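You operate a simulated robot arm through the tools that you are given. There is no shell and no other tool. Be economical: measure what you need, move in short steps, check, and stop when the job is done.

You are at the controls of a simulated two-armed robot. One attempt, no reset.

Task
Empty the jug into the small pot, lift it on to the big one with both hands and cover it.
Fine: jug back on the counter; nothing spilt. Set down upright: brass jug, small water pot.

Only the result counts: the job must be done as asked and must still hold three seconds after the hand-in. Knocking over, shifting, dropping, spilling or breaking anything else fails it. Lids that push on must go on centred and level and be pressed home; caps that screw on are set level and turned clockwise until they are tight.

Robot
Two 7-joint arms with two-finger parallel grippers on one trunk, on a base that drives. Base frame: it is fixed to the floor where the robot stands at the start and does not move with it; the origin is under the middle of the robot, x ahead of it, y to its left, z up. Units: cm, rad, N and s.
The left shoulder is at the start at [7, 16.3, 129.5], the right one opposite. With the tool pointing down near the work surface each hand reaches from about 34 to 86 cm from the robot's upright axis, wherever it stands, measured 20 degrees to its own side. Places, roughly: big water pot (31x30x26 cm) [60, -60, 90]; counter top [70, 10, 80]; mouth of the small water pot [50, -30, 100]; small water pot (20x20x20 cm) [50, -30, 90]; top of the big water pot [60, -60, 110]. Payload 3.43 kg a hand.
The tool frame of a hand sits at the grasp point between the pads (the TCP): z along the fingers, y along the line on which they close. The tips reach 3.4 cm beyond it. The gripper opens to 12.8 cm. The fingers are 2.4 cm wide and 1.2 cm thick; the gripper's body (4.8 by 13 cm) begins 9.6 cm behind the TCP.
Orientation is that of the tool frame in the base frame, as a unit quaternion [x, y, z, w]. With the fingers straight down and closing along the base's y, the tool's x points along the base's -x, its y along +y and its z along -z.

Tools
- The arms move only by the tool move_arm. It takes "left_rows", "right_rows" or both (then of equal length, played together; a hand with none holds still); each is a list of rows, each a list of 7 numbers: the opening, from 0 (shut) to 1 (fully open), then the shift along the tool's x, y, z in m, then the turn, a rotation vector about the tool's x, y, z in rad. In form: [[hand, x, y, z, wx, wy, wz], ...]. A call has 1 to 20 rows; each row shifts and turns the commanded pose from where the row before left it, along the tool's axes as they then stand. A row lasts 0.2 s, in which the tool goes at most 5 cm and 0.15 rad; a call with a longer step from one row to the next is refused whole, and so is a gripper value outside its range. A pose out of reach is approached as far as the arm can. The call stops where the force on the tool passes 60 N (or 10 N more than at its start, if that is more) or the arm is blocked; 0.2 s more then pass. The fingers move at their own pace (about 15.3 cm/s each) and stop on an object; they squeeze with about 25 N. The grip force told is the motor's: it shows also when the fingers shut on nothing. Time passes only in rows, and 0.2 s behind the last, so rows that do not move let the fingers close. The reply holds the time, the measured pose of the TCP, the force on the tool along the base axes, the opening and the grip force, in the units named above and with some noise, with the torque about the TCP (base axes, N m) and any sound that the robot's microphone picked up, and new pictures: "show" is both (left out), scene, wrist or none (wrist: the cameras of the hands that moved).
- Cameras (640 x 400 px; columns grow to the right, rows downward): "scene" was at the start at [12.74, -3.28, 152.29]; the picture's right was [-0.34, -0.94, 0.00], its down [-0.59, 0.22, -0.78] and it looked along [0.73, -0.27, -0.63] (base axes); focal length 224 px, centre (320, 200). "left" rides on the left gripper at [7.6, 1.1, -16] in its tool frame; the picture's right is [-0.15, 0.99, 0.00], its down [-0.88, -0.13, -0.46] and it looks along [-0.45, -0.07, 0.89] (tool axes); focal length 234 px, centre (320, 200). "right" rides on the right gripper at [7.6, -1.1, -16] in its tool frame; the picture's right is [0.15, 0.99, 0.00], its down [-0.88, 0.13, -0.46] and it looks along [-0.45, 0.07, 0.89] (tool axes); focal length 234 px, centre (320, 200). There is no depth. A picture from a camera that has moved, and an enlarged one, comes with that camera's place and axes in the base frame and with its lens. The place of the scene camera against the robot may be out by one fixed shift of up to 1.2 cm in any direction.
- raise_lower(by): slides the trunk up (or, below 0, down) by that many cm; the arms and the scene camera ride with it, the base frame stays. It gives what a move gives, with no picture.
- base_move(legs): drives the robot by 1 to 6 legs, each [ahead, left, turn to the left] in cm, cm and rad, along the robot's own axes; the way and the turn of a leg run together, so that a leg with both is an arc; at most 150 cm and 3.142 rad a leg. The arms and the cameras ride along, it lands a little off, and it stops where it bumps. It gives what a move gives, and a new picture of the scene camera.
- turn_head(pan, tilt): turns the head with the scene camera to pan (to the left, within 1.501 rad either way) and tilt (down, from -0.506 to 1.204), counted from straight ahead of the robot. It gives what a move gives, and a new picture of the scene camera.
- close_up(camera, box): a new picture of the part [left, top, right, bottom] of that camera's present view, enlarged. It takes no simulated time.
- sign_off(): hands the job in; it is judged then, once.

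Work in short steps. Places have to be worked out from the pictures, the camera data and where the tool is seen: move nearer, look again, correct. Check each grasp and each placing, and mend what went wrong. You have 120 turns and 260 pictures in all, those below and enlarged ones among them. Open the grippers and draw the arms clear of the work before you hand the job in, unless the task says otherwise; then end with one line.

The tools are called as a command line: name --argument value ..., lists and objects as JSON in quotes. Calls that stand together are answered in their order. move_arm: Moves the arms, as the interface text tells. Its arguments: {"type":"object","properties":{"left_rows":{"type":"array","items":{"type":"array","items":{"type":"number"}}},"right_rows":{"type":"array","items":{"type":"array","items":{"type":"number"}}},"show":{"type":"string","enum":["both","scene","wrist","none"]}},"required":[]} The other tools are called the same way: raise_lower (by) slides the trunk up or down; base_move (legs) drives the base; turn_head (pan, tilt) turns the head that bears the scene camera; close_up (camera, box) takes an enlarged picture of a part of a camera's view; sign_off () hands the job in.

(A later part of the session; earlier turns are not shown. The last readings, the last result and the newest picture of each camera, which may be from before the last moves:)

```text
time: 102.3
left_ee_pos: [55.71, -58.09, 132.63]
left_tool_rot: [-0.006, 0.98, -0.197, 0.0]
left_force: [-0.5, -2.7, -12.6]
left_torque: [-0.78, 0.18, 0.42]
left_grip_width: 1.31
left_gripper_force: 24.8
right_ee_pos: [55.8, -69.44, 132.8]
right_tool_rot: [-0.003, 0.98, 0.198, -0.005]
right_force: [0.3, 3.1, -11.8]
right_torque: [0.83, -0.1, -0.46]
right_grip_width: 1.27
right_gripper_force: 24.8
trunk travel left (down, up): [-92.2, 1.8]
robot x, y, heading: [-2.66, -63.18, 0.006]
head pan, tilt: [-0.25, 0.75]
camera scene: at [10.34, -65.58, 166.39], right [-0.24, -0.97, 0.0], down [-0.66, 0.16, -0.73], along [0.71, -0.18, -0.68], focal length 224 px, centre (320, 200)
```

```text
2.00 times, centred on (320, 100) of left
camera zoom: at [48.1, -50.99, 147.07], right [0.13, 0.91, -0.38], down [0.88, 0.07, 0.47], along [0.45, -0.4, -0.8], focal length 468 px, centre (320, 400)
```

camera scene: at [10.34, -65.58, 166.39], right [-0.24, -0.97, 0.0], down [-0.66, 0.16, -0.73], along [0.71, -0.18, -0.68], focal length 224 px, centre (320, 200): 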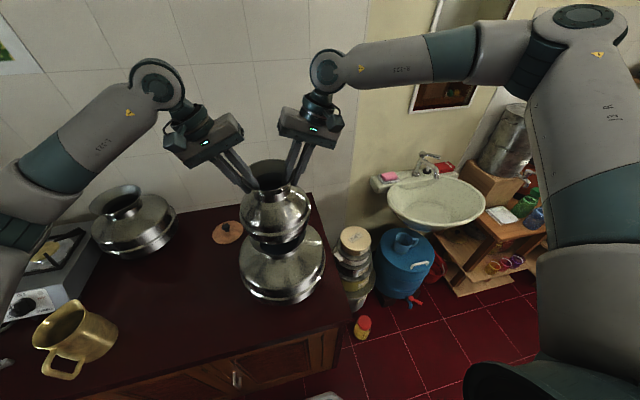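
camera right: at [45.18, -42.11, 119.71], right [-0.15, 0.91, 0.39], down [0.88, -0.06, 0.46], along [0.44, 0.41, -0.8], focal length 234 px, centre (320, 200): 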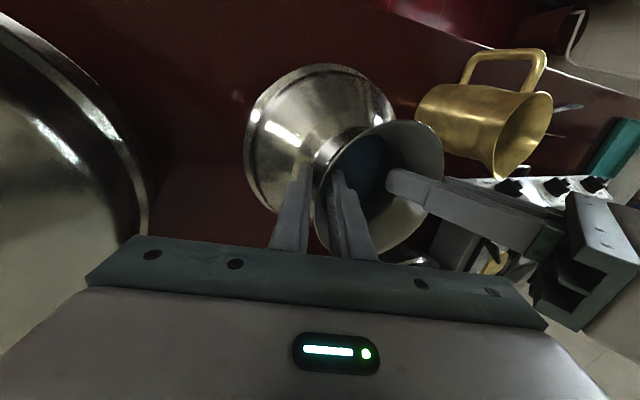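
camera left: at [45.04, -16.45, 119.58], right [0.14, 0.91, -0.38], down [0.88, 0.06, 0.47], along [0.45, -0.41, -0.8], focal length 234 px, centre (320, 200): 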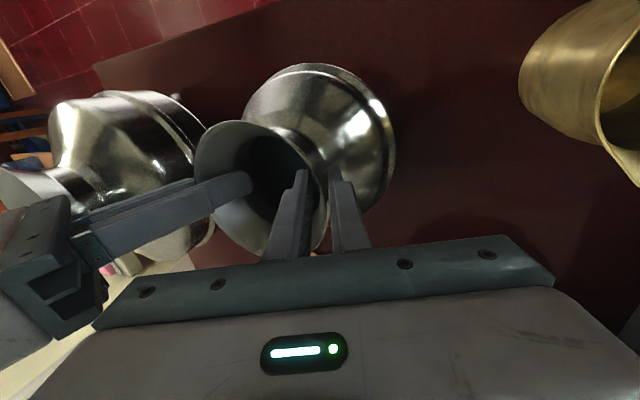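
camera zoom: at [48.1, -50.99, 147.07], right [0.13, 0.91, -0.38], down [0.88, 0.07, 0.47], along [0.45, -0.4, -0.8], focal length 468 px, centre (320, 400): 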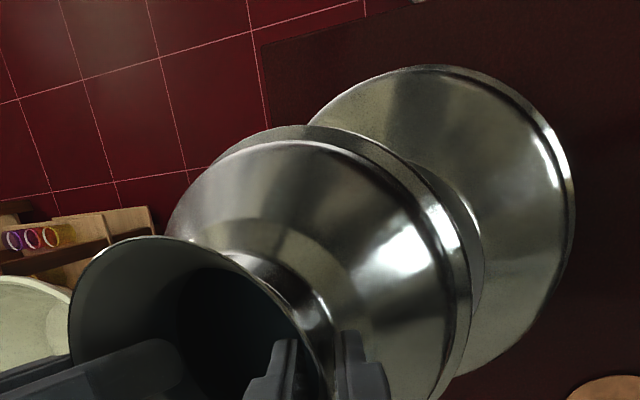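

Comparing the views, the big pot's axis is about 1.0 cm farther (+x) and 0.75 cm left of the small pot's. I'll shift the base by that much.

base_move --legs '[[1.0, 0.75, 0]]'

close_up --camera "scene" --box '[220, 150, 380, 310]'

close_up --camera "right" --box '[160, 0, 480, 200]'

close_up --camera "left" --box '[160, 0, 480, 200]'

```text
time: 103.1
left_ee_pos: [56.4, -57.77, 132.82]
left_tool_rot: [-0.005, 0.981, -0.196, 0.0]
left_force: [-1.2, -2.5, -12.4]
left_torque: [-0.73, 0.13, 0.43]
left_grip_width: 1.28
left_gripper_force: 25.2
right_ee_pos: [56.52, -68.98, 133.03]
right_tool_rot: [-0.002, 0.98, 0.199, -0.003]
right_force: [-0.8, 0.8, -11.2]
right_torque: [0.83, -0.02, -0.43]
right_grip_width: 1.24
right_gripper_force: 24.4
trunk travel left (down, up): [-92.2, 1.8]
robot x, y, heading: [-2.02, -62.52, 0.008]
head pan, tilt: [-0.25, 0.75]
camera scene: at [11.0, -65.16, 166.42], right [-0.24, -0.97, 0.0], down [-0.66, 0.17, -0.73], along [0.71, -0.17, -0.68], focal length 224 px, centre (320, 200)
```

scene: 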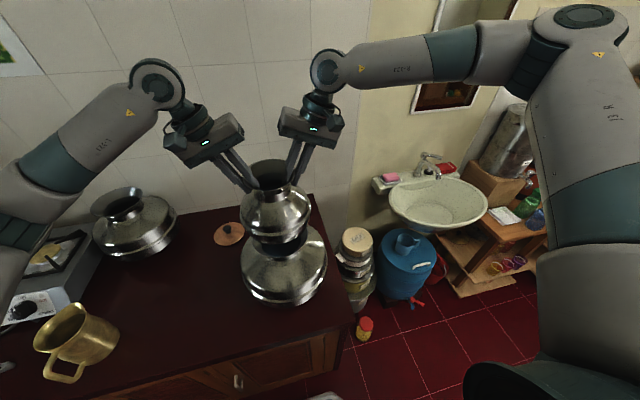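

```text
2.50 times, centred on (300, 230) of scene
camera zoom: at [11.0, -65.16, 166.42], right [-0.24, -0.97, 0.0], down [-0.66, 0.17, -0.73], along [0.71, -0.17, -0.68], focal length 559 px, centre (370, 125)
```

zoom: 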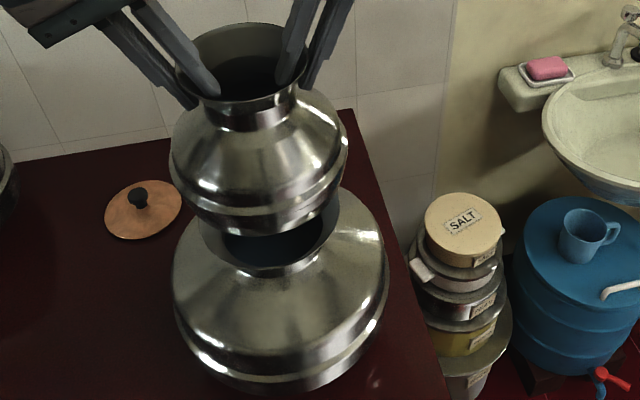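

```text
2.00 times, centred on (320, 100) of right
camera zoom: at [49.03, -76.33, 147.29], right [-0.15, 0.91, 0.39], down [0.88, -0.05, 0.47], along [0.44, 0.41, -0.8], focal length 468 px, centre (320, 400)
```

zoom: 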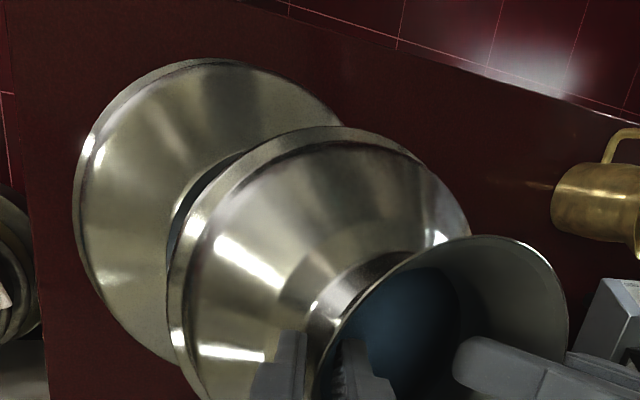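

```text
2.00 times, centred on (320, 100) of left
camera zoom: at [48.8, -50.59, 147.22], right [0.14, 0.91, -0.38], down [0.88, 0.06, 0.47], along [0.45, -0.4, -0.8], focal length 468 px, centre (320, 400)
```

zoom: 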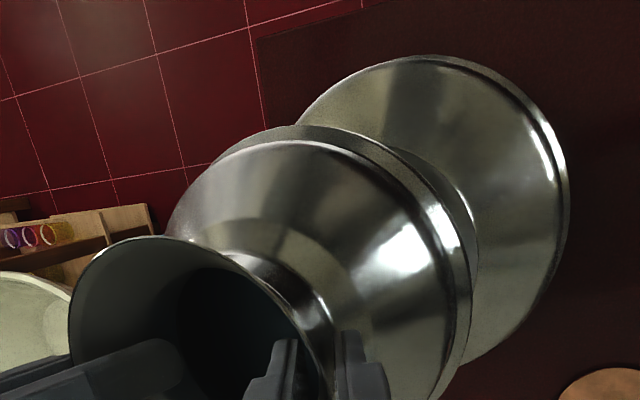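

Views are now mirror-symmetric in y; x looks within about 0.5 cm. I'll nudge -0.4 cm in x with both hands and start lowering.

move_arm --left_rows '[[0, 0.002, 0, 0, 0, 0, 0], [0, 0.002, 0, 0, 0, 0, 0], [0, 0, 0, 0, 0, 0, 0]]' --right_rows '[[0, 0.002, 0, 0, 0, 0, 0], [0, 0.002, 0, 0, 0, 0, 0], [0, 0, 0, 0, 0, 0, 0]]' --show "none"

raise_lower --by -3

raise_lower --by -1

close_up --camera "scene" --box '[220, 150, 380, 310]'

```text
time: 103.9
left_ee_pos: [56.1, -57.57, 132.86]
left_tool_rot: [-0.006, 0.981, -0.196, -0.001]
left_force: [1.5, -6.0, -15.8]
left_torque: [-0.63, -0.19, 0.55]
left_grip_width: 1.29
left_gripper_force: 25.5
right_ee_pos: [56.21, -68.89, 132.84]
right_tool_rot: [-0.002, 0.98, 0.199, -0.005]
right_force: [-2.2, 5.4, -8.8]
right_torque: [1.04, 0.27, -0.34]
right_grip_width: 1.28
right_gripper_force: 24.9
trunk travel left (down, up): [-92.2, 1.8]
robot x, y, heading: [-1.64, -62.48, 0.004]
head pan, tilt: [-0.25, 0.75]
```

```text
time: 104.6
left_ee_pos: [56.25, -57.56, 129.71]
left_tool_rot: [-0.006, 0.98, -0.197, 0.0]
left_force: [1.8, -6.4, -15.7]
left_torque: [-0.58, -0.25, 0.6]
left_grip_width: 1.28
left_gripper_force: 24.6
right_ee_pos: [56.4, -68.76, 129.7]
right_tool_rot: [-0.003, 0.98, 0.199, -0.006]
right_force: [-1.8, 7.8, -8.1]
right_torque: [1.05, 0.35, -0.27]
right_grip_width: 1.28
right_gripper_force: 25.5
trunk travel left (down, up): [-89.2, 4.8]
robot x, y, heading: [-2.11, -62.59, 0.005]
head pan, tilt: [-0.25, 0.75]
```

```text
time: 105.2
left_ee_pos: [56.41, -57.48, 128.65]
left_tool_rot: [-0.005, 0.98, -0.198, -0.002]
left_force: [3.9, -7.0, -15.8]
left_torque: [-0.6, -0.25, 0.61]
left_grip_width: 1.27
left_gripper_force: 25.1
right_ee_pos: [56.37, -68.5, 128.66]
right_tool_rot: [-0.003, 0.98, 0.198, -0.005]
right_force: [-2.0, 7.0, -8.8]
right_torque: [0.99, 0.29, -0.34]
right_grip_width: 1.27
right_gripper_force: 25.1
trunk travel left (down, up): [-88.2, 5.8]
robot x, y, heading: [-1.79, -62.54, 0.004]
head pan, tilt: [-0.25, 0.75]
```

```text
2.50 times, centred on (300, 230) of scene
camera zoom: at [11.45, -64.88, 162.38], right [-0.24, -0.97, 0.0], down [-0.66, 0.16, -0.73], along [0.71, -0.18, -0.68], focal length 559 px, centre (370, 125)
```

zoom: 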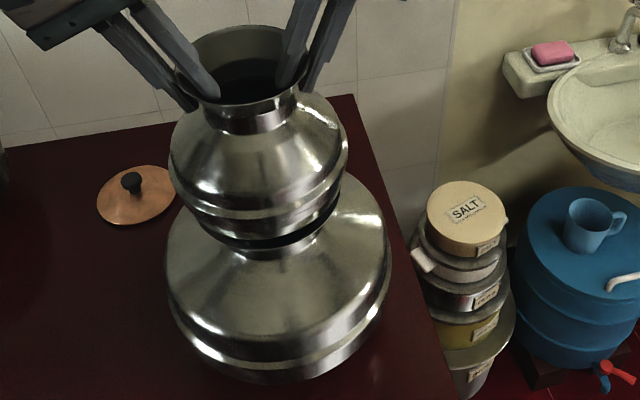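

close_up --camera "right" --box '[160, 0, 480, 200]'

close_up --camera "left" --box '[160, 0, 480, 200]'

```text
2.00 times, centred on (320, 100) of right
camera zoom: at [49.05, -76.07, 143.13], right [-0.15, 0.91, 0.39], down [0.89, -0.05, 0.46], along [0.44, 0.41, -0.8], focal length 468 px, centre (320, 400)
```

zoom: 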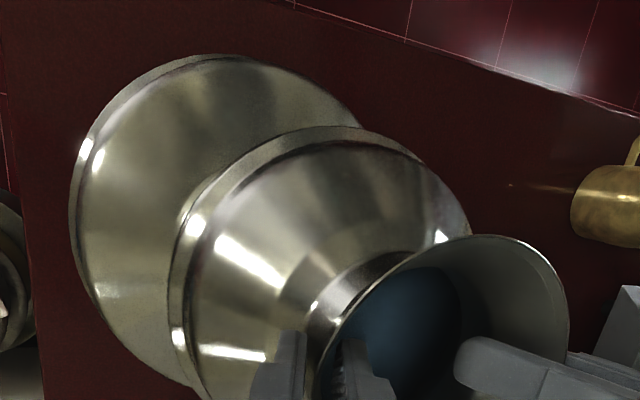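

```text
2.00 times, centred on (320, 100) of left
camera zoom: at [48.8, -50.31, 143.07], right [0.14, 0.91, -0.38], down [0.88, 0.06, 0.47], along [0.45, -0.4, -0.8], focal length 468 px, centre (320, 400)
```

zoom: 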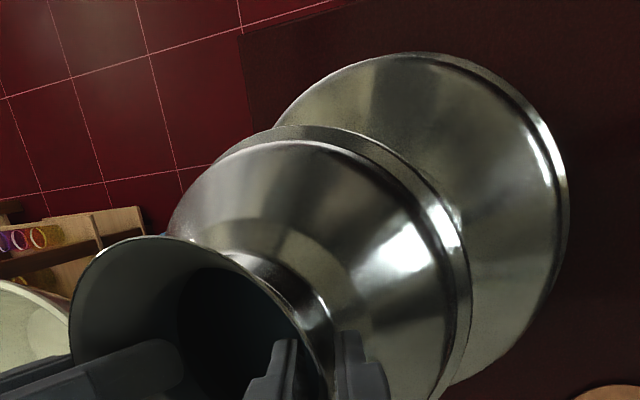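

Alignment holds. Continuing down in small steps, watching the force.

raise_lower --by -1

raise_lower --by -0.7

```text
time: 105.8
left_ee_pos: [56.35, -57.47, 127.68]
left_tool_rot: [-0.006, 0.98, -0.197, -0.002]
left_force: [2.5, -7.4, -14.8]
left_torque: [-0.65, -0.17, 0.56]
left_grip_width: 1.26
left_gripper_force: 25.0
right_ee_pos: [56.56, -68.9, 127.79]
right_tool_rot: [-0.003, 0.98, 0.199, -0.005]
right_force: [-1.8, 6.9, -9.0]
right_torque: [1.05, 0.27, -0.33]
right_grip_width: 1.26
right_gripper_force: 24.8
trunk travel left (down, up): [-87.2, 6.8]
robot x, y, heading: [-1.62, -62.34, 0.005]
head pan, tilt: [-0.25, 0.75]
```

```text
time: 106.3
left_ee_pos: [56.31, -57.63, 127.12]
left_tool_rot: [-0.006, 0.98, -0.197, -0.002]
left_force: [2.1, -6.5, -11.1]
left_torque: [-0.76, -0.16, 0.58]
left_grip_width: 1.25
left_gripper_force: 24.8
right_ee_pos: [56.44, -68.76, 127.24]
right_tool_rot: [-0.002, 0.98, 0.199, -0.004]
right_force: [-0.1, 5.7, -5.6]
right_torque: [1.0, 0.3, -0.26]
right_grip_width: 1.26
right_gripper_force: 24.8
trunk travel left (down, up): [-86.5, 7.5]
robot x, y, heading: [-1.82, -62.75, 0.012]
head pan, tilt: [-0.25, 0.75]
```

Contact has begun: the weight is transferring. Lowering a bit more.

raise_lower --by -0.4

close_up --camera "scene" --box '[220, 150, 380, 310]'

close_up --camera "right" --box '[160, 0, 480, 200]'

close_up --camera "left" --box '[160, 0, 480, 200]'

```text
time: 106.9
left_ee_pos: [56.16, -57.47, 126.91]
left_tool_rot: [-0.005, 0.98, -0.198, 0.002]
left_force: [6.8, -0.6, 13.1]
left_torque: [-0.71, 0.72, 0.18]
left_grip_width: 1.34
left_gripper_force: 25.0
right_ee_pos: [56.25, -68.76, 127.07]
right_tool_rot: [-0.004, 0.98, 0.199, -0.002]
right_force: [5.9, -0.7, 14.6]
right_torque: [1.01, 0.54, -0.19]
right_grip_width: 1.25
right_gripper_force: 25.3
trunk travel left (down, up): [-86.1, 7.9]
robot x, y, heading: [-1.75, -62.48, 0.008]
head pan, tilt: [-0.25, 0.75]
```

```text
2.50 times, centred on (300, 230) of scene
camera zoom: at [11.05, -64.87, 160.38], right [-0.24, -0.97, 0.0], down [-0.66, 0.16, -0.73], along [0.71, -0.18, -0.68], focal length 559 px, centre (370, 125)
```

zoom: 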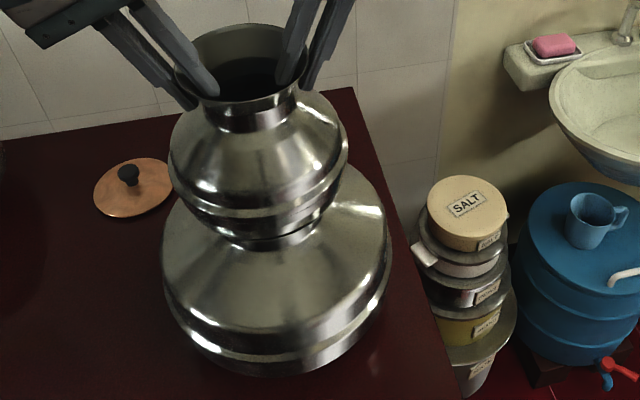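

```text
2.00 times, centred on (320, 100) of right
camera zoom: at [48.74, -76.08, 141.36], right [-0.15, 0.91, 0.39], down [0.88, -0.05, 0.47], along [0.45, 0.41, -0.79], focal length 468 px, centre (320, 400)
```

zoom: 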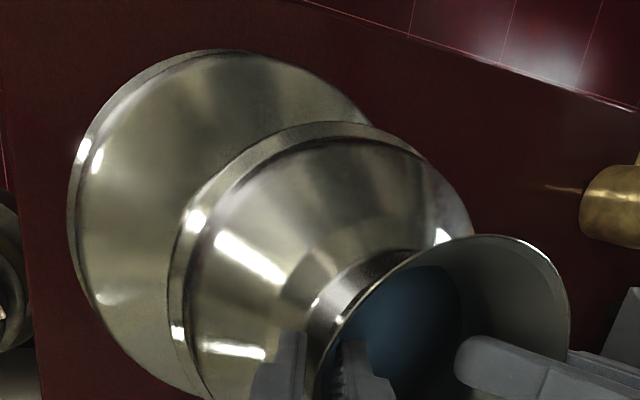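

```text
2.00 times, centred on (320, 100) of left
camera zoom: at [48.45, -50.26, 141.32], right [0.14, 0.91, -0.38], down [0.88, 0.07, 0.47], along [0.46, -0.4, -0.79], focal length 468 px, centre (320, 400)
```

zoom: 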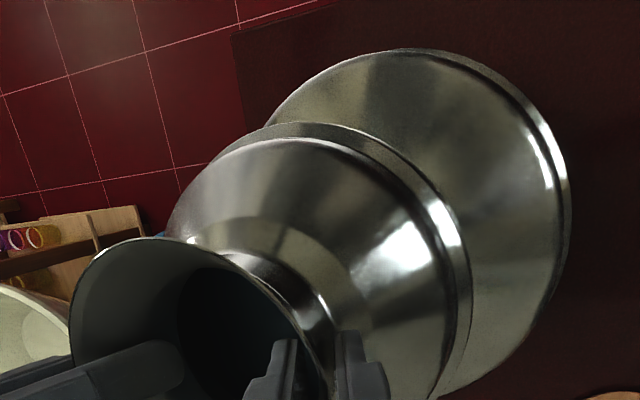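

Seated, pressing down slightly, with +6 N in x on both hands: the pot wants to go a little +x. I'll shift 3 mm that way and re-read.

move_arm --left_rows '[[0, -0.0015, 0, -0.0005, 0, 0, 0], [0, -0.0015, 0, -0.0005, 0, 0, 0], [0, 0, 0, 0, 0, 0, 0], [0, 0, 0, 0, 0, 0, 0]]' --right_rows '[[0, -0.0015, 0, -0.0005, 0, 0, 0], [0, -0.0015, 0, -0.0005, 0, 0, 0], [0, 0, 0, 0, 0, 0, 0], [0, 0, 0, 0, 0, 0, 0]]' --show "none"

```text
time: 107.9
left_ee_pos: [56.38, -57.52, 126.94]
left_tool_rot: [-0.005, 0.98, -0.198, 0.001]
left_force: [5.6, -3.7, 16.2]
left_torque: [-0.72, 0.47, 0.35]
left_grip_width: 1.3
left_gripper_force: 25.0
right_ee_pos: [56.39, -68.87, 126.97]
right_tool_rot: [-0.003, 0.98, 0.2, -0.002]
right_force: [9.7, 2.4, 16.7]
right_torque: [1.0, -0.12, -0.56]
right_grip_width: 1.25
right_gripper_force: 24.6
trunk travel left (down, up): [-86.1, 7.9]
robot x, y, heading: [-1.98, -62.25, 0.006]
head pan, tilt: [-0.25, 0.75]
```

move_arm --left_rows '[[0, -0.002, 0, -0.001, 0, 0, 0], [0, -0.002, 0, -0.001, 0, 0, 0], [0, 0, 0, 0, 0, 0, 0], [0, 0, 0, 0, 0, 0, 0]]' --right_rows '[[0, -0.002, 0, -0.001, 0, 0, 0], [0, -0.002, 0, -0.001, 0, 0, 0], [0, 0, 0, 0, 0, 0, 0], [0, 0, 0, 0, 0, 0, 0]]' --show "none"

```text
time: 108.9
left_ee_pos: [56.59, -57.6, 126.86]
left_tool_rot: [-0.004, 0.98, -0.198, -0.001]
left_force: [-3.7, -28.2, -1.0]
left_torque: [-1.09, 0.08, 0.49]
left_grip_width: 1.31
left_gripper_force: 24.9
right_ee_pos: [56.87, -68.82, 126.82]
right_tool_rot: [-0.004, 0.98, 0.2, -0.006]
right_force: [4.1, 27.4, -8.7]
right_torque: [1.02, -0.09, -0.62]
right_grip_width: 1.23
right_gripper_force: 25.2
trunk travel left (down, up): [-86.1, 7.9]
robot x, y, heading: [-1.68, -62.94, 0.007]
head pan, tilt: [-0.25, 0.75]
```

X force is balanced now. I'll relax the outward pull and lower 1 mm, then check before opening.

move_arm --left_rows '[[0, 0, -0.001, 0.0005, 0, 0, 0], [0, 0, -0.001, 0.0005, 0, 0, 0], [0, 0, 0, 0, 0, 0, 0], [0, 0, 0, 0, 0, 0, 0]]' --right_rows '[[0, 0, 0.001, 0.0005, 0, 0, 0], [0, 0, 0.001, 0.0005, 0, 0, 0], [0, 0, 0, 0, 0, 0, 0], [0, 0, 0, 0, 0, 0, 0]]' --show "none"

close_up --camera "scene" --box '[220, 150, 380, 310]'

```text
time: 109.9
left_ee_pos: [56.86, -57.6, 126.89]
left_tool_rot: [-0.007, 0.981, -0.196, -0.001]
left_force: [-6.9, -1.5, -3.0]
left_torque: [-1.05, 0.46, 0.27]
left_grip_width: 1.27
left_gripper_force: 24.6
right_ee_pos: [56.79, -68.87, 127.07]
right_tool_rot: [-0.003, 0.98, 0.198, -0.004]
right_force: [0.6, 2.6, -13.1]
right_torque: [0.82, 0.05, -0.42]
right_grip_width: 1.24
right_gripper_force: 25.2
trunk travel left (down, up): [-86.1, 7.9]
robot x, y, heading: [-1.7, -62.31, 0.009]
head pan, tilt: [-0.25, 0.75]
```

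```text
2.50 times, centred on (300, 230) of scene
camera zoom: at [11.06, -64.86, 160.31], right [-0.24, -0.97, 0.0], down [-0.66, 0.16, -0.73], along [0.71, -0.18, -0.68], focal length 559 px, centre (370, 125)
```

zoom: 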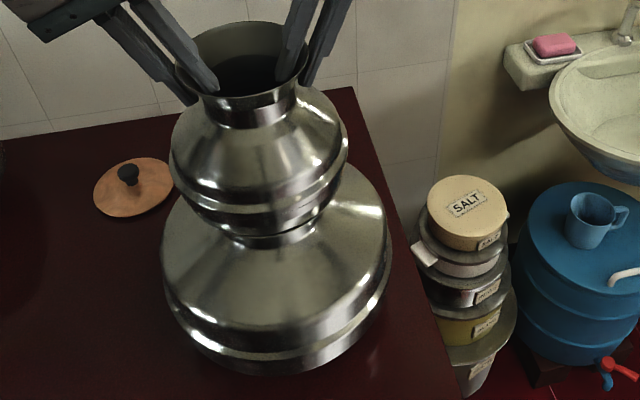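

We still carry about 16 N; lower 0.2 cm more to hand the weight over.

raise_lower --by -0.2

```text
time: 110.4
left_ee_pos: [56.97, -57.43, 126.93]
left_tool_rot: [-0.006, 0.981, -0.195, 0.002]
left_force: [-2.4, 11.3, 5.3]
left_torque: [-0.88, 0.31, 0.23]
left_grip_width: 1.24
left_gripper_force: 24.1
right_ee_pos: [56.77, -68.76, 126.98]
right_tool_rot: [-0.002, 0.98, 0.199, -0.003]
right_force: [0.3, -11.6, -4.0]
right_torque: [0.86, 0.26, -0.27]
right_grip_width: 1.24
right_gripper_force: 25.1
trunk travel left (down, up): [-85.9, 8.1]
robot x, y, heading: [-1.51, -62.76, 0.006]
head pan, tilt: [-0.25, 0.75]
```

Load is now on the big pot. Opening both grippers gently together.

move_arm --left_rows '[[0.13, 0, 0, 0, 0, 0, 0], [0.18, 0, 0, 0, 0, 0, 0], [0.25, 0, 0, 0, 0, 0, 0], [0.33, 0, 0, 0, 0, 0, 0], [0.36, 0, 0, 0, 0, 0, 0], [0.36, 0, 0, 0, 0, 0, 0]]' --right_rows '[[0.13, 0, 0, 0, 0, 0, 0], [0.18, 0, 0, 0, 0, 0, 0], [0.25, 0, 0, 0, 0, 0, 0], [0.33, 0, 0, 0, 0, 0, 0], [0.36, 0, 0, 0, 0, 0, 0], [0.36, 0, 0, 0, 0, 0, 0]]' --show "wrist"

close_up --camera "scene" --box '[220, 150, 380, 310]'

```text
time: 111.8
left_ee_pos: [56.81, -57.71, 126.9]
left_tool_rot: [-0.005, 0.981, -0.196, -0.001]
left_force: [0.4, -0.4, -0.2]
left_torque: [-0.02, 0.02, 0.02]
left_grip_width: 4.62
left_gripper_force: 0.0
right_ee_pos: [56.88, -68.78, 127.0]
right_tool_rot: [-0.003, 0.98, 0.198, -0.004]
right_force: [0.3, 0.5, 0.4]
right_torque: [-0.01, 0.0, 0.01]
right_grip_width: 4.63
right_gripper_force: 0.0
trunk travel left (down, up): [-85.9, 8.1]
robot x, y, heading: [-1.62, -62.4, 0.007]
head pan, tilt: [-0.25, 0.75]
camera right: at [49.3, -76.0, 141.28], right [-0.15, 0.91, 0.39], down [0.88, -0.05, 0.47], along [0.44, 0.41, -0.8], focal length 234 px, centre (320, 200)
camera left: at [49.18, -50.4, 141.18], right [0.14, 0.91, -0.38], down [0.88, 0.06, 0.47], along [0.45, -0.4, -0.8], focal length 234 px, centre (320, 200)
```

right: 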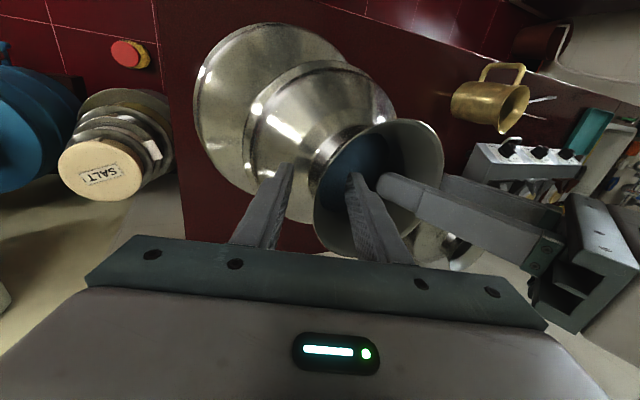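
left: 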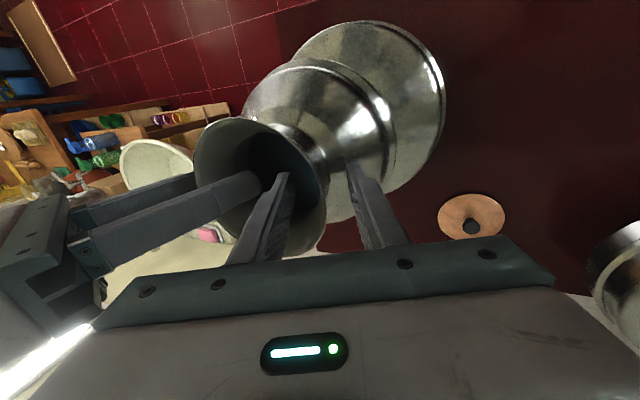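

```text
2.50 times, centred on (300, 230) of scene
camera zoom: at [11.01, -64.87, 160.12], right [-0.24, -0.97, 0.0], down [-0.66, 0.16, -0.73], along [0.71, -0.18, -0.68], focal length 559 px, centre (370, 125)
```

zoom: 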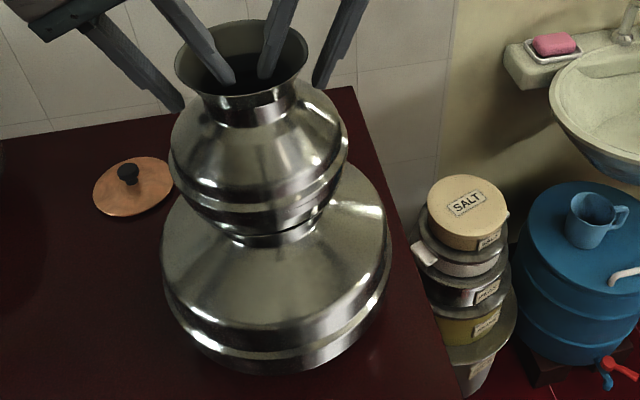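

The pot stands upright and unmoved. Withdrawing both hands along their finger lines.

move_arm --left_rows '[[0.36, 0, 0, -0.015, 0, 0, 0], [0.36, 0, 0, -0.02, 0, 0, 0], [0.36, 0, 0, -0.025, 0, 0, 0], [0.36, 0, 0, -0.03, 0, 0, 0], [0.36, 0, 0, -0.03, 0, 0, 0], [0.36, 0, 0, 0, 0, 0, 0]]' --right_rows '[[0.36, 0, 0, -0.015, 0, 0, 0], [0.36, 0, 0, -0.02, 0, 0, 0], [0.36, 0, 0, -0.025, 0, 0, 0], [0.36, 0, 0, -0.03, 0, 0, 0], [0.36, 0, 0, -0.03, 0, 0, 0], [0.36, 0, 0, 0, 0, 0, 0]]' --show "both"

```text
time: 113.2
left_ee_pos: [56.81, -53.09, 137.74]
left_tool_rot: [-0.005, 0.981, -0.196, 0.0]
left_force: [0.0, -0.1, -0.1]
left_torque: [-0.02, 0.04, 0.02]
left_grip_width: 4.58
left_gripper_force: 0.1
right_ee_pos: [57.08, -73.48, 138.09]
right_tool_rot: [-0.003, 0.98, 0.199, -0.005]
right_force: [-0.8, 0.3, 0.4]
right_torque: [-0.02, 0.05, 0.02]
right_grip_width: 4.62
right_gripper_force: 0.0
trunk travel left (down, up): [-85.9, 8.1]
robot x, y, heading: [-1.52, -62.48, 0.007]
head pan, tilt: [-0.25, 0.75]
camera scene: at [11.1, -64.87, 160.11], right [-0.24, -0.97, 0.0], down [-0.66, 0.16, -0.73], along [0.71, -0.18, -0.68], focal length 224 px, centre (320, 200)
camera right: at [49.55, -80.71, 152.32], right [-0.15, 0.91, 0.39], down [0.88, -0.05, 0.46], along [0.44, 0.41, -0.8], focal length 234 px, centre (320, 200)
camera left: at [49.24, -45.78, 152.19], right [0.14, 0.91, -0.38], down [0.88, 0.06, 0.47], along [0.45, -0.4, -0.8], focal length 234 px, centre (320, 200)
```

scene: 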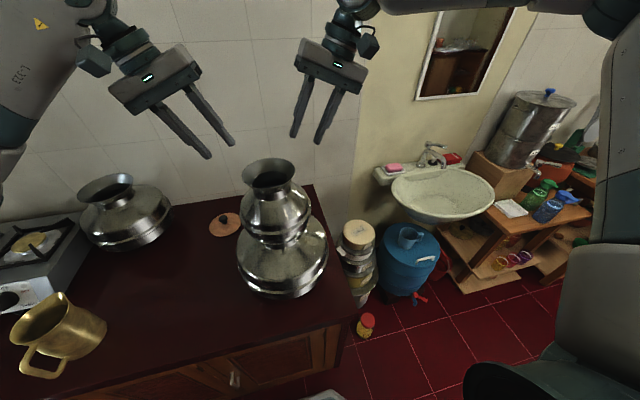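
right: 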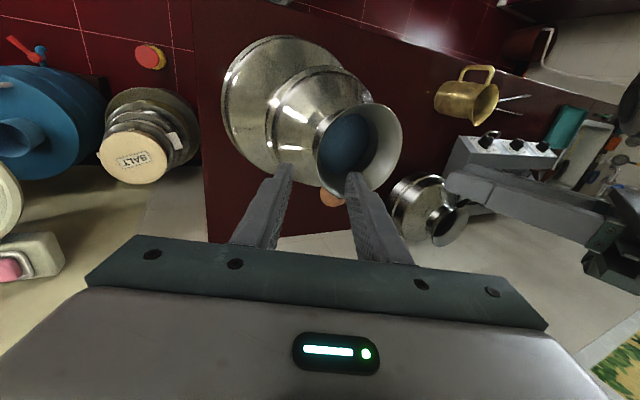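
left: 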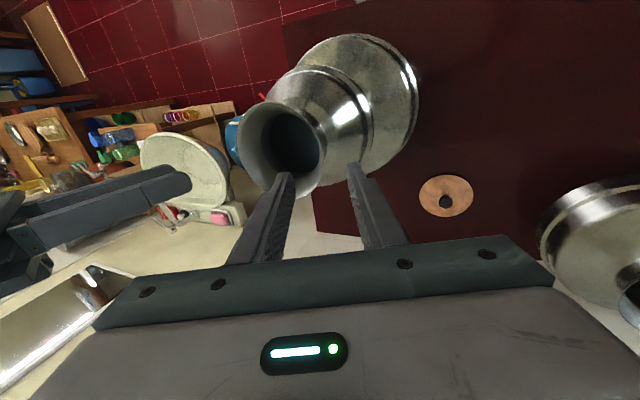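

The stack is stable. Next the lid, near (82.8, -40.2): I'll pull the right hand back out of the way and set the left hand square with a forward tilt for extra reach.

move_arm --right_rows '[[0.36, 0, -0.01, -0.02, 0, 0, 0], [0.36, 0.035, -0.0125, -0.005, 0, 0, 0], [0.36, 0.035, -0.0125, -0.005, 0, 0, 0], [0.36, 0.035, -0.0125, -0.005, 0, 0, 0], [0.36, 0.035, -0.0125, -0.005, 0, 0, 0], [0.36, 0.035, -0.0125, -0.005, 0, 0, 0], [0.36, 0.035, -0.0125, -0.005, 0, 0, 0], [0.36, 0, 0, 0, 0, 0, 0]]' --left_rows '[[0.4, 0, 0.02, -0.02, 0, 0, 0], [0.4, 0, 0.03, -0.01, -0.1333, 0, 0], [0.4, 0, 0.03, 0, -0.1333, 0, 0], [0.4, 0, 0.03, 0, -0.1333, 0, 0], [0.4, 0, 0, 0, 0, -0.1333, 0], [0.4, 0, 0, 0, 0, -0.1333, 0], [0.4, 0, 0, 0, 0, -0.1333, 0], [0.4, 0, 0, 0, 0, 0, 0]]' --show "none"

base_move --legs '[[0, 9, 0]]'

turn_head --pan 0.1 --tilt 0.65

```text
time: 115.0
left_ee_pos: [56.67, -41.27, 137.62]
left_tool_rot: [-0.005, 0.98, 0.003, 0.198]
left_force: [-0.1, -0.2, 0.1]
left_torque: [0.01, 0.05, -0.01]
left_grip_width: 5.11
left_gripper_force: 0.0
right_ee_pos: [36.2, -83.25, 139.44]
right_tool_rot: [-0.004, 0.98, 0.199, -0.004]
right_force: [-0.2, 0.5, 0.4]
right_torque: [0.01, 0.01, 0.02]
right_grip_width: 4.57
right_gripper_force: 0.1
trunk travel left (down, up): [-85.9, 8.1]
robot x, y, heading: [-1.75, -62.54, 0.001]
head pan, tilt: [-0.25, 0.75]
```

```text
time: 116.1
left_ee_pos: [56.57, -33.28, 137.77]
left_tool_rot: [-0.003, 0.98, 0.005, 0.199]
left_force: [-1.2, -0.1, -0.4]
left_torque: [0.07, -0.01, 0.04]
left_grip_width: 5.12
left_gripper_force: 0.0
right_ee_pos: [35.94, -75.24, 139.35]
right_tool_rot: [-0.003, 0.979, 0.202, -0.003]
right_force: [-0.7, -0.4, -0.4]
right_torque: [0.06, 0.02, -0.02]
right_grip_width: 4.58
right_gripper_force: 0.1
trunk travel left (down, up): [-85.9, 8.1]
robot x, y, heading: [-1.88, -53.7, 0.004]
head pan, tilt: [-0.25, 0.75]
camera scene: at [10.89, -56.88, 160.11], right [-0.24, -0.97, 0.0], down [-0.66, 0.17, -0.73], along [0.71, -0.17, -0.68], focal length 224 px, centre (320, 200)
```

scene: 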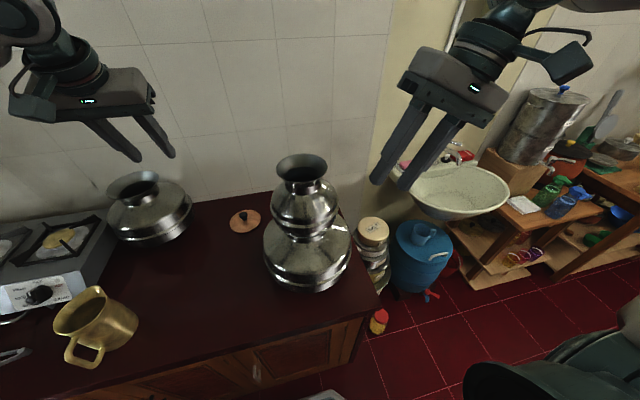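

```text
time: 116.9
left_ee_pos: [56.55, -32.45, 137.68]
left_tool_rot: [-0.005, 0.98, 0.001, 0.199]
left_force: [0.3, -0.2, 0.6]
left_torque: [-0.08, -0.02, -0.01]
left_grip_width: 5.1
left_gripper_force: 0.0
right_ee_pos: [36.07, -74.26, 139.48]
right_tool_rot: [-0.003, 0.98, 0.197, -0.005]
right_force: [-0.2, -0.3, -0.2]
right_torque: [-0.06, 0.06, -0.02]
right_grip_width: 4.63
right_gripper_force: 0.1
trunk travel left (down, up): [-85.9, 8.1]
robot x, y, heading: [-1.98, -53.74, 0.008]
head pan, tilt: [0.099, 0.649]
camera scene: at [11.53, -52.91, 160.98], right [0.11, -0.99, 0.0], down [-0.6, -0.07, -0.8], along [0.79, 0.08, -0.61], focal length 224 px, centre (320, 200)
```

scene: 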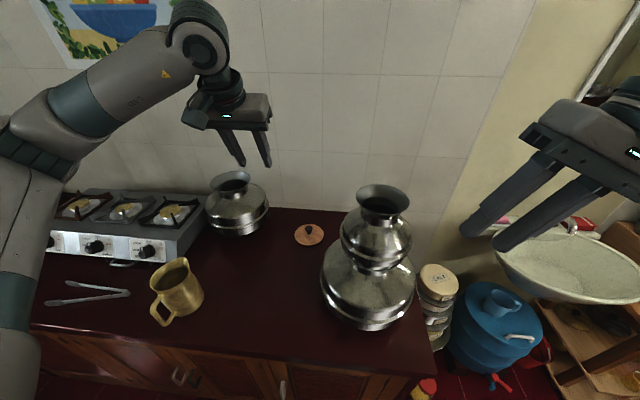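

raise_lower --by -20

move_arm --left_rows '[[0.4, -0.0257, -0.0125, 0.029, 0, 0, 0], [0.4, -0.0257, -0.0125, 0.029, 0, 0, 0], [0.4, -0.0257, -0.0125, 0.029, 0, 0, 0], [0.4, -0.0257, -0.0125, 0.029, 0, 0, 0], [0.4, -0.0257, -0.0125, 0.029, 0, 0, 0], [0.4, -0.0257, -0.0125, 0.029, 0, 0, 0], [0.4, 0, 0, 0, 0, 0, 0]]' --show "both"

```text
time: 119.1
left_ee_pos: [56.48, -32.74, 117.63]
left_tool_rot: [-0.004, 0.98, 0.003, 0.199]
left_force: [0.2, 0.6, -0.7]
left_torque: [0.02, 0.0, 0.02]
left_grip_width: 5.12
left_gripper_force: 0.0
right_ee_pos: [35.95, -74.44, 119.37]
right_tool_rot: [-0.002, 0.98, 0.199, -0.004]
right_force: [-0.5, 0.4, -0.3]
right_torque: [0.02, -0.03, 0.0]
right_grip_width: 4.6
right_gripper_force: 0.0
trunk travel left (down, up): [-65.9, 28.1]
robot x, y, heading: [-1.47, -54.06, 0.007]
head pan, tilt: [0.099, 0.649]
```

```text
time: 120.7
left_ee_pos: [77.48, -39.96, 107.69]
left_tool_rot: [-0.004, 0.98, 0.002, 0.198]
left_force: [-0.3, -0.9, 0.4]
left_torque: [-0.03, -0.02, -0.01]
left_grip_width: 5.13
left_gripper_force: 0.2
right_ee_pos: [35.98, -74.47, 119.46]
right_tool_rot: [-0.003, 0.98, 0.199, -0.003]
right_force: [-0.1, 0.9, -0.3]
right_torque: [0.02, 0.0, 0.0]
right_grip_width: 4.62
right_gripper_force: 0.0
trunk travel left (down, up): [-65.9, 28.1]
robot x, y, heading: [-1.54, -53.73, 0.01]
head pan, tilt: [0.099, 0.649]
camera scene: at [11.44, -53.14, 140.99], right [0.11, -0.99, 0.0], down [-0.6, -0.06, -0.8], along [0.79, 0.08, -0.6], focal length 224 px, centre (320, 200)
camera left: at [64.23, -39.01, 119.61], right [0.13, 0.99, 0.06], down [0.63, -0.13, 0.76], along [0.76, -0.06, -0.64], focal length 234 px, centre (320, 200)
```

scene: 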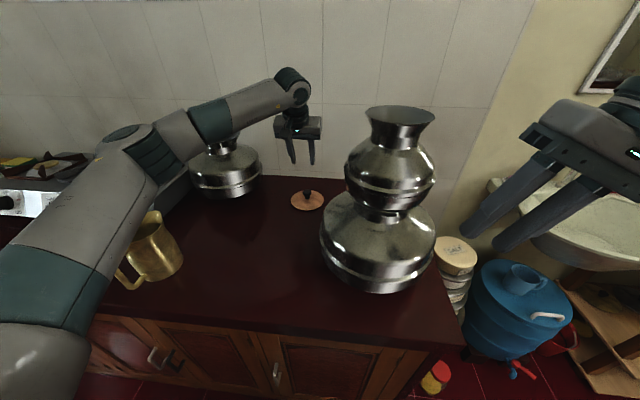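
left: 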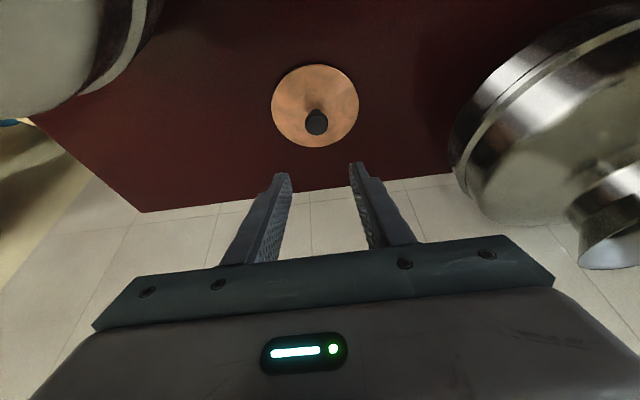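

Excellent view of the lid: disc near (82.2, -40.0), knob top near z=90. A close look at the knob.

close_up --camera "left" --box '[255, 50, 383, 160]'

close_up --camera "scene" --box '[270, 120, 350, 220]'

```text
3.64 times, centred on (319, 105) of left
camera zoom: at [64.23, -39.01, 119.61], right [0.13, 0.99, 0.06], down [0.63, -0.13, 0.76], along [0.76, -0.06, -0.64], focal length 852 px, centre (324, 546)
```

zoom: 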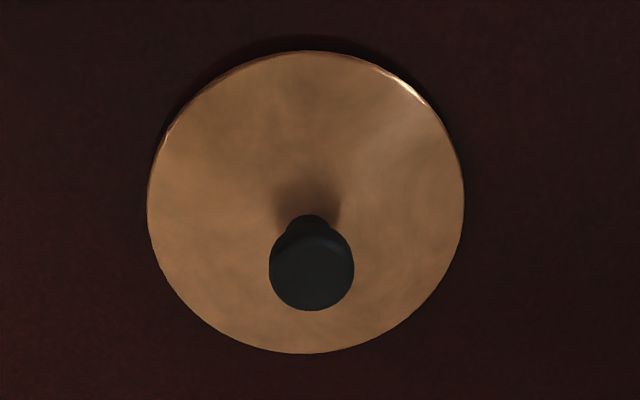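

```text
4.00 times, centred on (310, 170) of scene
camera zoom: at [11.44, -53.14, 140.99], right [0.11, -0.99, 0.0], down [-0.6, -0.06, -0.8], along [0.79, 0.08, -0.6], focal length 894 px, centre (360, 320)
```

zoom: 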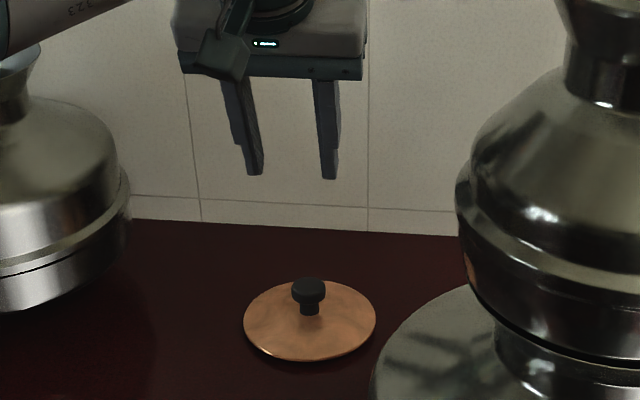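

Knob is a 3.3 cm mushroom head, lid centre near (83.2, -40.1). I'll approach along the finger direction in two stages.

move_arm --left_rows '[[0.4, 0.0054, -0.0004, 0.028, 0, 0, 0], [0.4, 0.0054, -0.0004, 0.028, 0, 0, 0], [0.4, 0.0054, -0.0004, 0.028, 0, 0, 0], [0.4, 0.0054, -0.0004, 0.028, 0, 0, 0], [0.4, 0, 0, 0, 0, 0, 0]]' --show "wrist"

close_up --camera "scene" --box '[270, 120, 350, 220]'

```text
time: 121.9
left_ee_pos: [79.75, -39.99, 96.4]
left_tool_rot: [-0.003, 0.98, 0.002, 0.199]
left_force: [0.4, 0.0, 0.4]
left_torque: [0.02, -0.01, 0.01]
left_grip_width: 5.09
left_gripper_force: 0.0
right_ee_pos: [35.97, -74.55, 119.36]
right_tool_rot: [-0.003, 0.98, 0.199, -0.003]
right_force: [0.0, 0.5, 0.4]
right_torque: [-0.03, 0.01, 0.04]
right_grip_width: 4.6
right_gripper_force: 0.1
trunk travel left (down, up): [-65.9, 28.1]
robot x, y, heading: [-1.61, -53.57, 0.008]
head pan, tilt: [0.099, 0.649]
camera left: at [66.6, -38.95, 108.33], right [0.13, 0.99, 0.06], down [0.64, -0.13, 0.76], along [0.76, -0.06, -0.64], focal length 234 px, centre (320, 200)
```

left: 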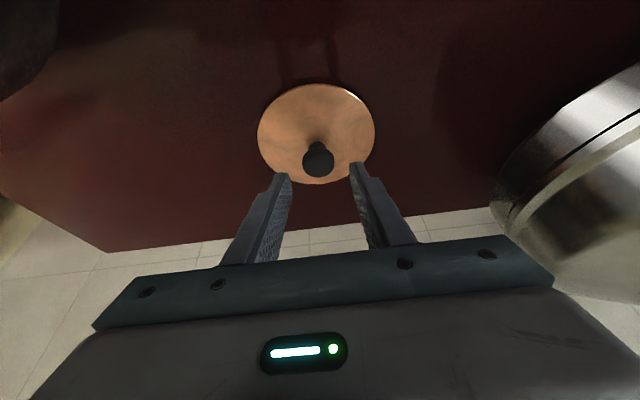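

```text
4.00 times, centred on (310, 170) of scene
camera zoom: at [11.46, -53.22, 140.99], right [0.11, -0.99, 0.0], down [-0.6, -0.06, -0.8], along [0.79, 0.08, -0.6], focal length 894 px, centre (360, 320)
```

zoom: 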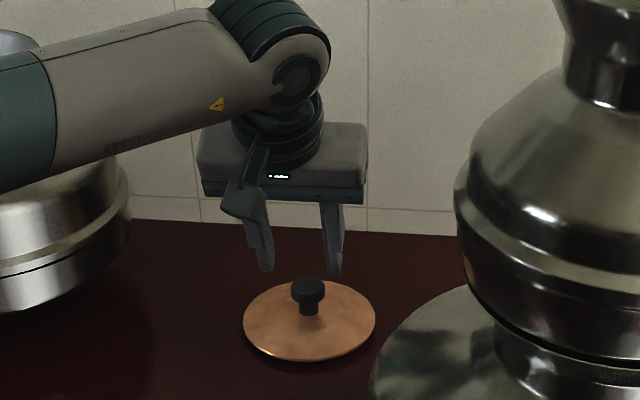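

move_arm --left_rows '[[0.4, 0.0006, 0, 0.018, 0, 0, 0], [0.4, 0.0006, 0, 0.018, 0, 0, 0], [0.4, 0.0006, 0, 0.018, 0, 0, 0], [0.4, 0, 0, 0, 0, 0, 0]]' --show "wrist"

close_up --camera "scene" --box '[270, 120, 350, 220]'

```text
time: 122.9
left_ee_pos: [81.69, -40.13, 91.36]
left_tool_rot: [-0.004, 0.98, 0.003, 0.198]
left_force: [1.4, -0.5, 0.0]
left_torque: [0.01, 0.02, 0.0]
left_grip_width: 5.11
left_gripper_force: 0.0
right_ee_pos: [35.98, -74.6, 119.34]
right_tool_rot: [-0.003, 0.98, 0.2, -0.003]
right_force: [0.2, 0.4, 0.3]
right_torque: [0.0, 0.03, 0.0]
right_grip_width: 4.6
right_gripper_force: 0.1
trunk travel left (down, up): [-65.9, 28.1]
robot x, y, heading: [-1.87, -53.52, 0.0]
head pan, tilt: [0.099, 0.649]
camera left: at [68.51, -39.03, 103.23], right [0.13, 0.99, 0.06], down [0.64, -0.13, 0.76], along [0.76, -0.06, -0.65], focal length 234 px, centre (320, 200)
```

left: 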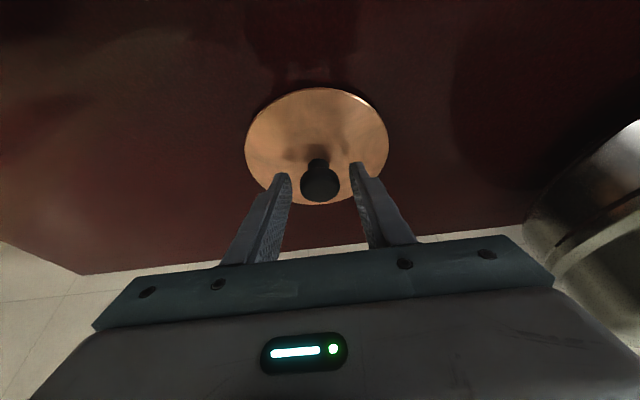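

```text
4.00 times, centred on (310, 170) of scene
camera zoom: at [11.49, -53.2, 140.99], right [0.11, -0.99, 0.0], down [-0.6, -0.06, -0.8], along [0.79, 0.08, -0.6], focal length 894 px, centre (360, 320)
```

zoom: 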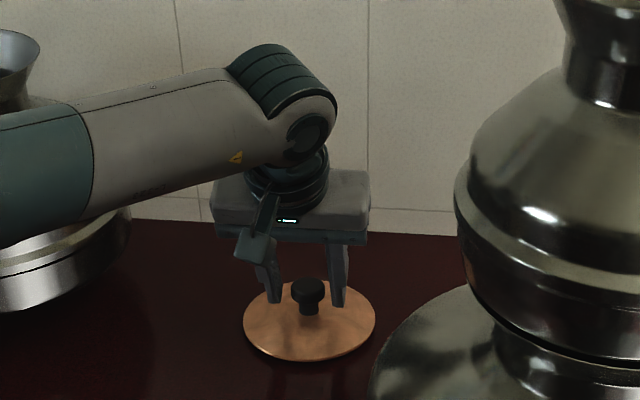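

The knob is between the pads, about 1.7 cm past the TCP. I'll advance 0.8 cm more and close.

move_arm --left_rows '[[0.4, 0, 0, 0.008, 0, 0, 0], [0.4, 0, 0, 0, 0, 0, 0], [0.3, 0, 0, 0, 0, 0, 0], [0.15, 0, 0, 0, 0, 0, 0], [0.0, 0, 0, 0, 0, 0, 0], [0, 0, 0, 0, 0, 0, 0]]' --show "wrist"

close_up --camera "scene" --box '[270, 120, 350, 220]'

```text
time: 124.3
left_ee_pos: [81.93, -40.08, 90.68]
left_tool_rot: [-0.003, 0.98, 0.002, 0.198]
left_force: [-0.3, -0.2, 1.9]
left_torque: [0.01, -0.05, 0.0]
left_grip_width: 3.3
left_gripper_force: 24.5
right_ee_pos: [35.9, -74.54, 119.35]
right_tool_rot: [-0.003, 0.98, 0.199, -0.004]
right_force: [0.8, 0.4, -0.9]
right_torque: [0.02, -0.05, 0.0]
right_grip_width: 4.6
right_gripper_force: 0.0
trunk travel left (down, up): [-65.9, 28.1]
robot x, y, heading: [-1.89, -53.68, 0.01]
head pan, tilt: [0.099, 0.649]
camera left: at [68.86, -39.02, 102.5], right [0.13, 0.99, 0.06], down [0.64, -0.13, 0.76], along [0.76, -0.06, -0.65], focal length 234 px, centre (320, 200)
```

left: 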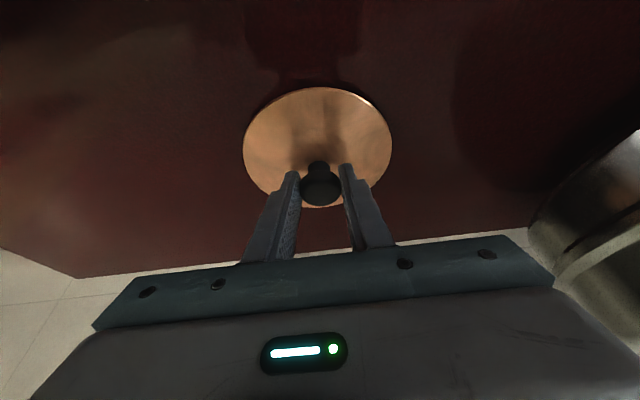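

```text
4.00 times, centred on (310, 170) of scene
camera zoom: at [11.5, -53.21, 140.99], right [0.11, -0.99, 0.0], down [-0.6, -0.06, -0.8], along [0.79, 0.08, -0.6], focal length 894 px, centre (360, 320)
```

zoom: 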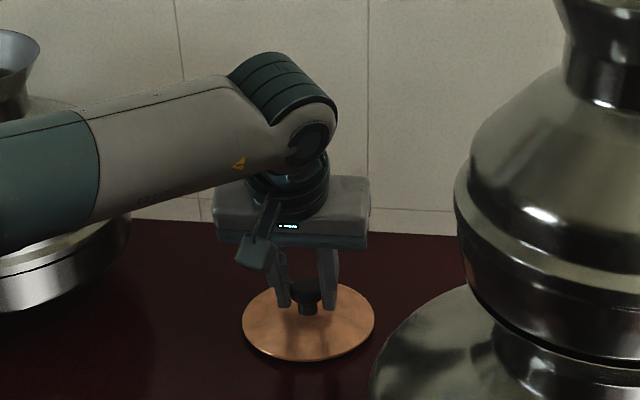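

Knob gripped at 3.3 cm. Lifting with the trunk and checking the lid's level.

raise_lower --by 4

close_up --camera "scene" --box '[270, 120, 350, 220]'

close_up --camera "left" --box '[200, 60, 440, 210]'

```text
time: 125.1
left_ee_pos: [82.11, -40.02, 94.54]
left_tool_rot: [-0.003, 0.98, 0.003, 0.198]
left_force: [0.9, -0.5, -2.0]
left_torque: [0.03, 0.01, 0.03]
left_grip_width: 3.3
left_gripper_force: 24.9
right_ee_pos: [36.04, -74.59, 123.35]
right_tool_rot: [-0.003, 0.98, 0.199, -0.004]
right_force: [0.4, 0.1, -0.6]
right_torque: [0.01, 0.01, 0.04]
right_grip_width: 4.61
right_gripper_force: 0.1
trunk travel left (down, up): [-69.9, 24.1]
robot x, y, heading: [-1.89, -53.83, 0.007]
head pan, tilt: [0.099, 0.649]
```

```text
4.00 times, centred on (310, 170) of scene
camera zoom: at [11.61, -53.23, 144.97], right [0.11, -0.99, 0.0], down [-0.6, -0.06, -0.8], along [0.79, 0.08, -0.61], focal length 894 px, centre (360, 320)
```

zoom: 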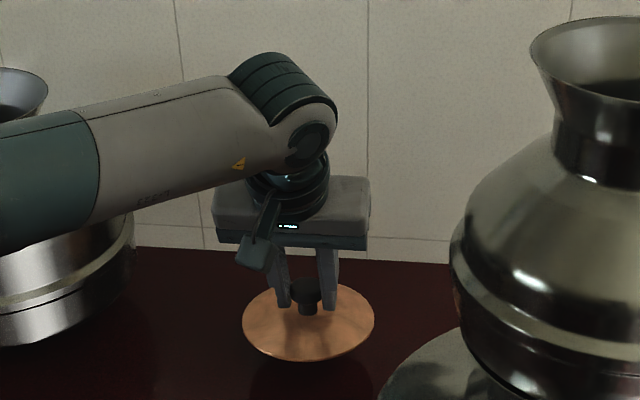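

```text
2.67 times, centred on (320, 135) of left
camera zoom: at [68.93, -39.03, 106.43], right [0.13, 0.99, 0.06], down [0.64, -0.13, 0.76], along [0.76, -0.06, -0.65], focal length 624 px, centre (320, 373)
```

zoom: 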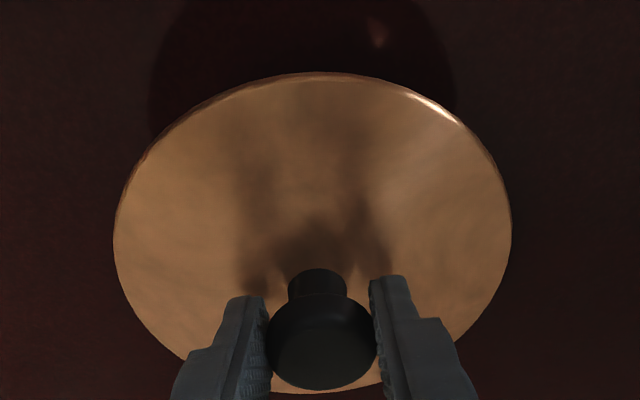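

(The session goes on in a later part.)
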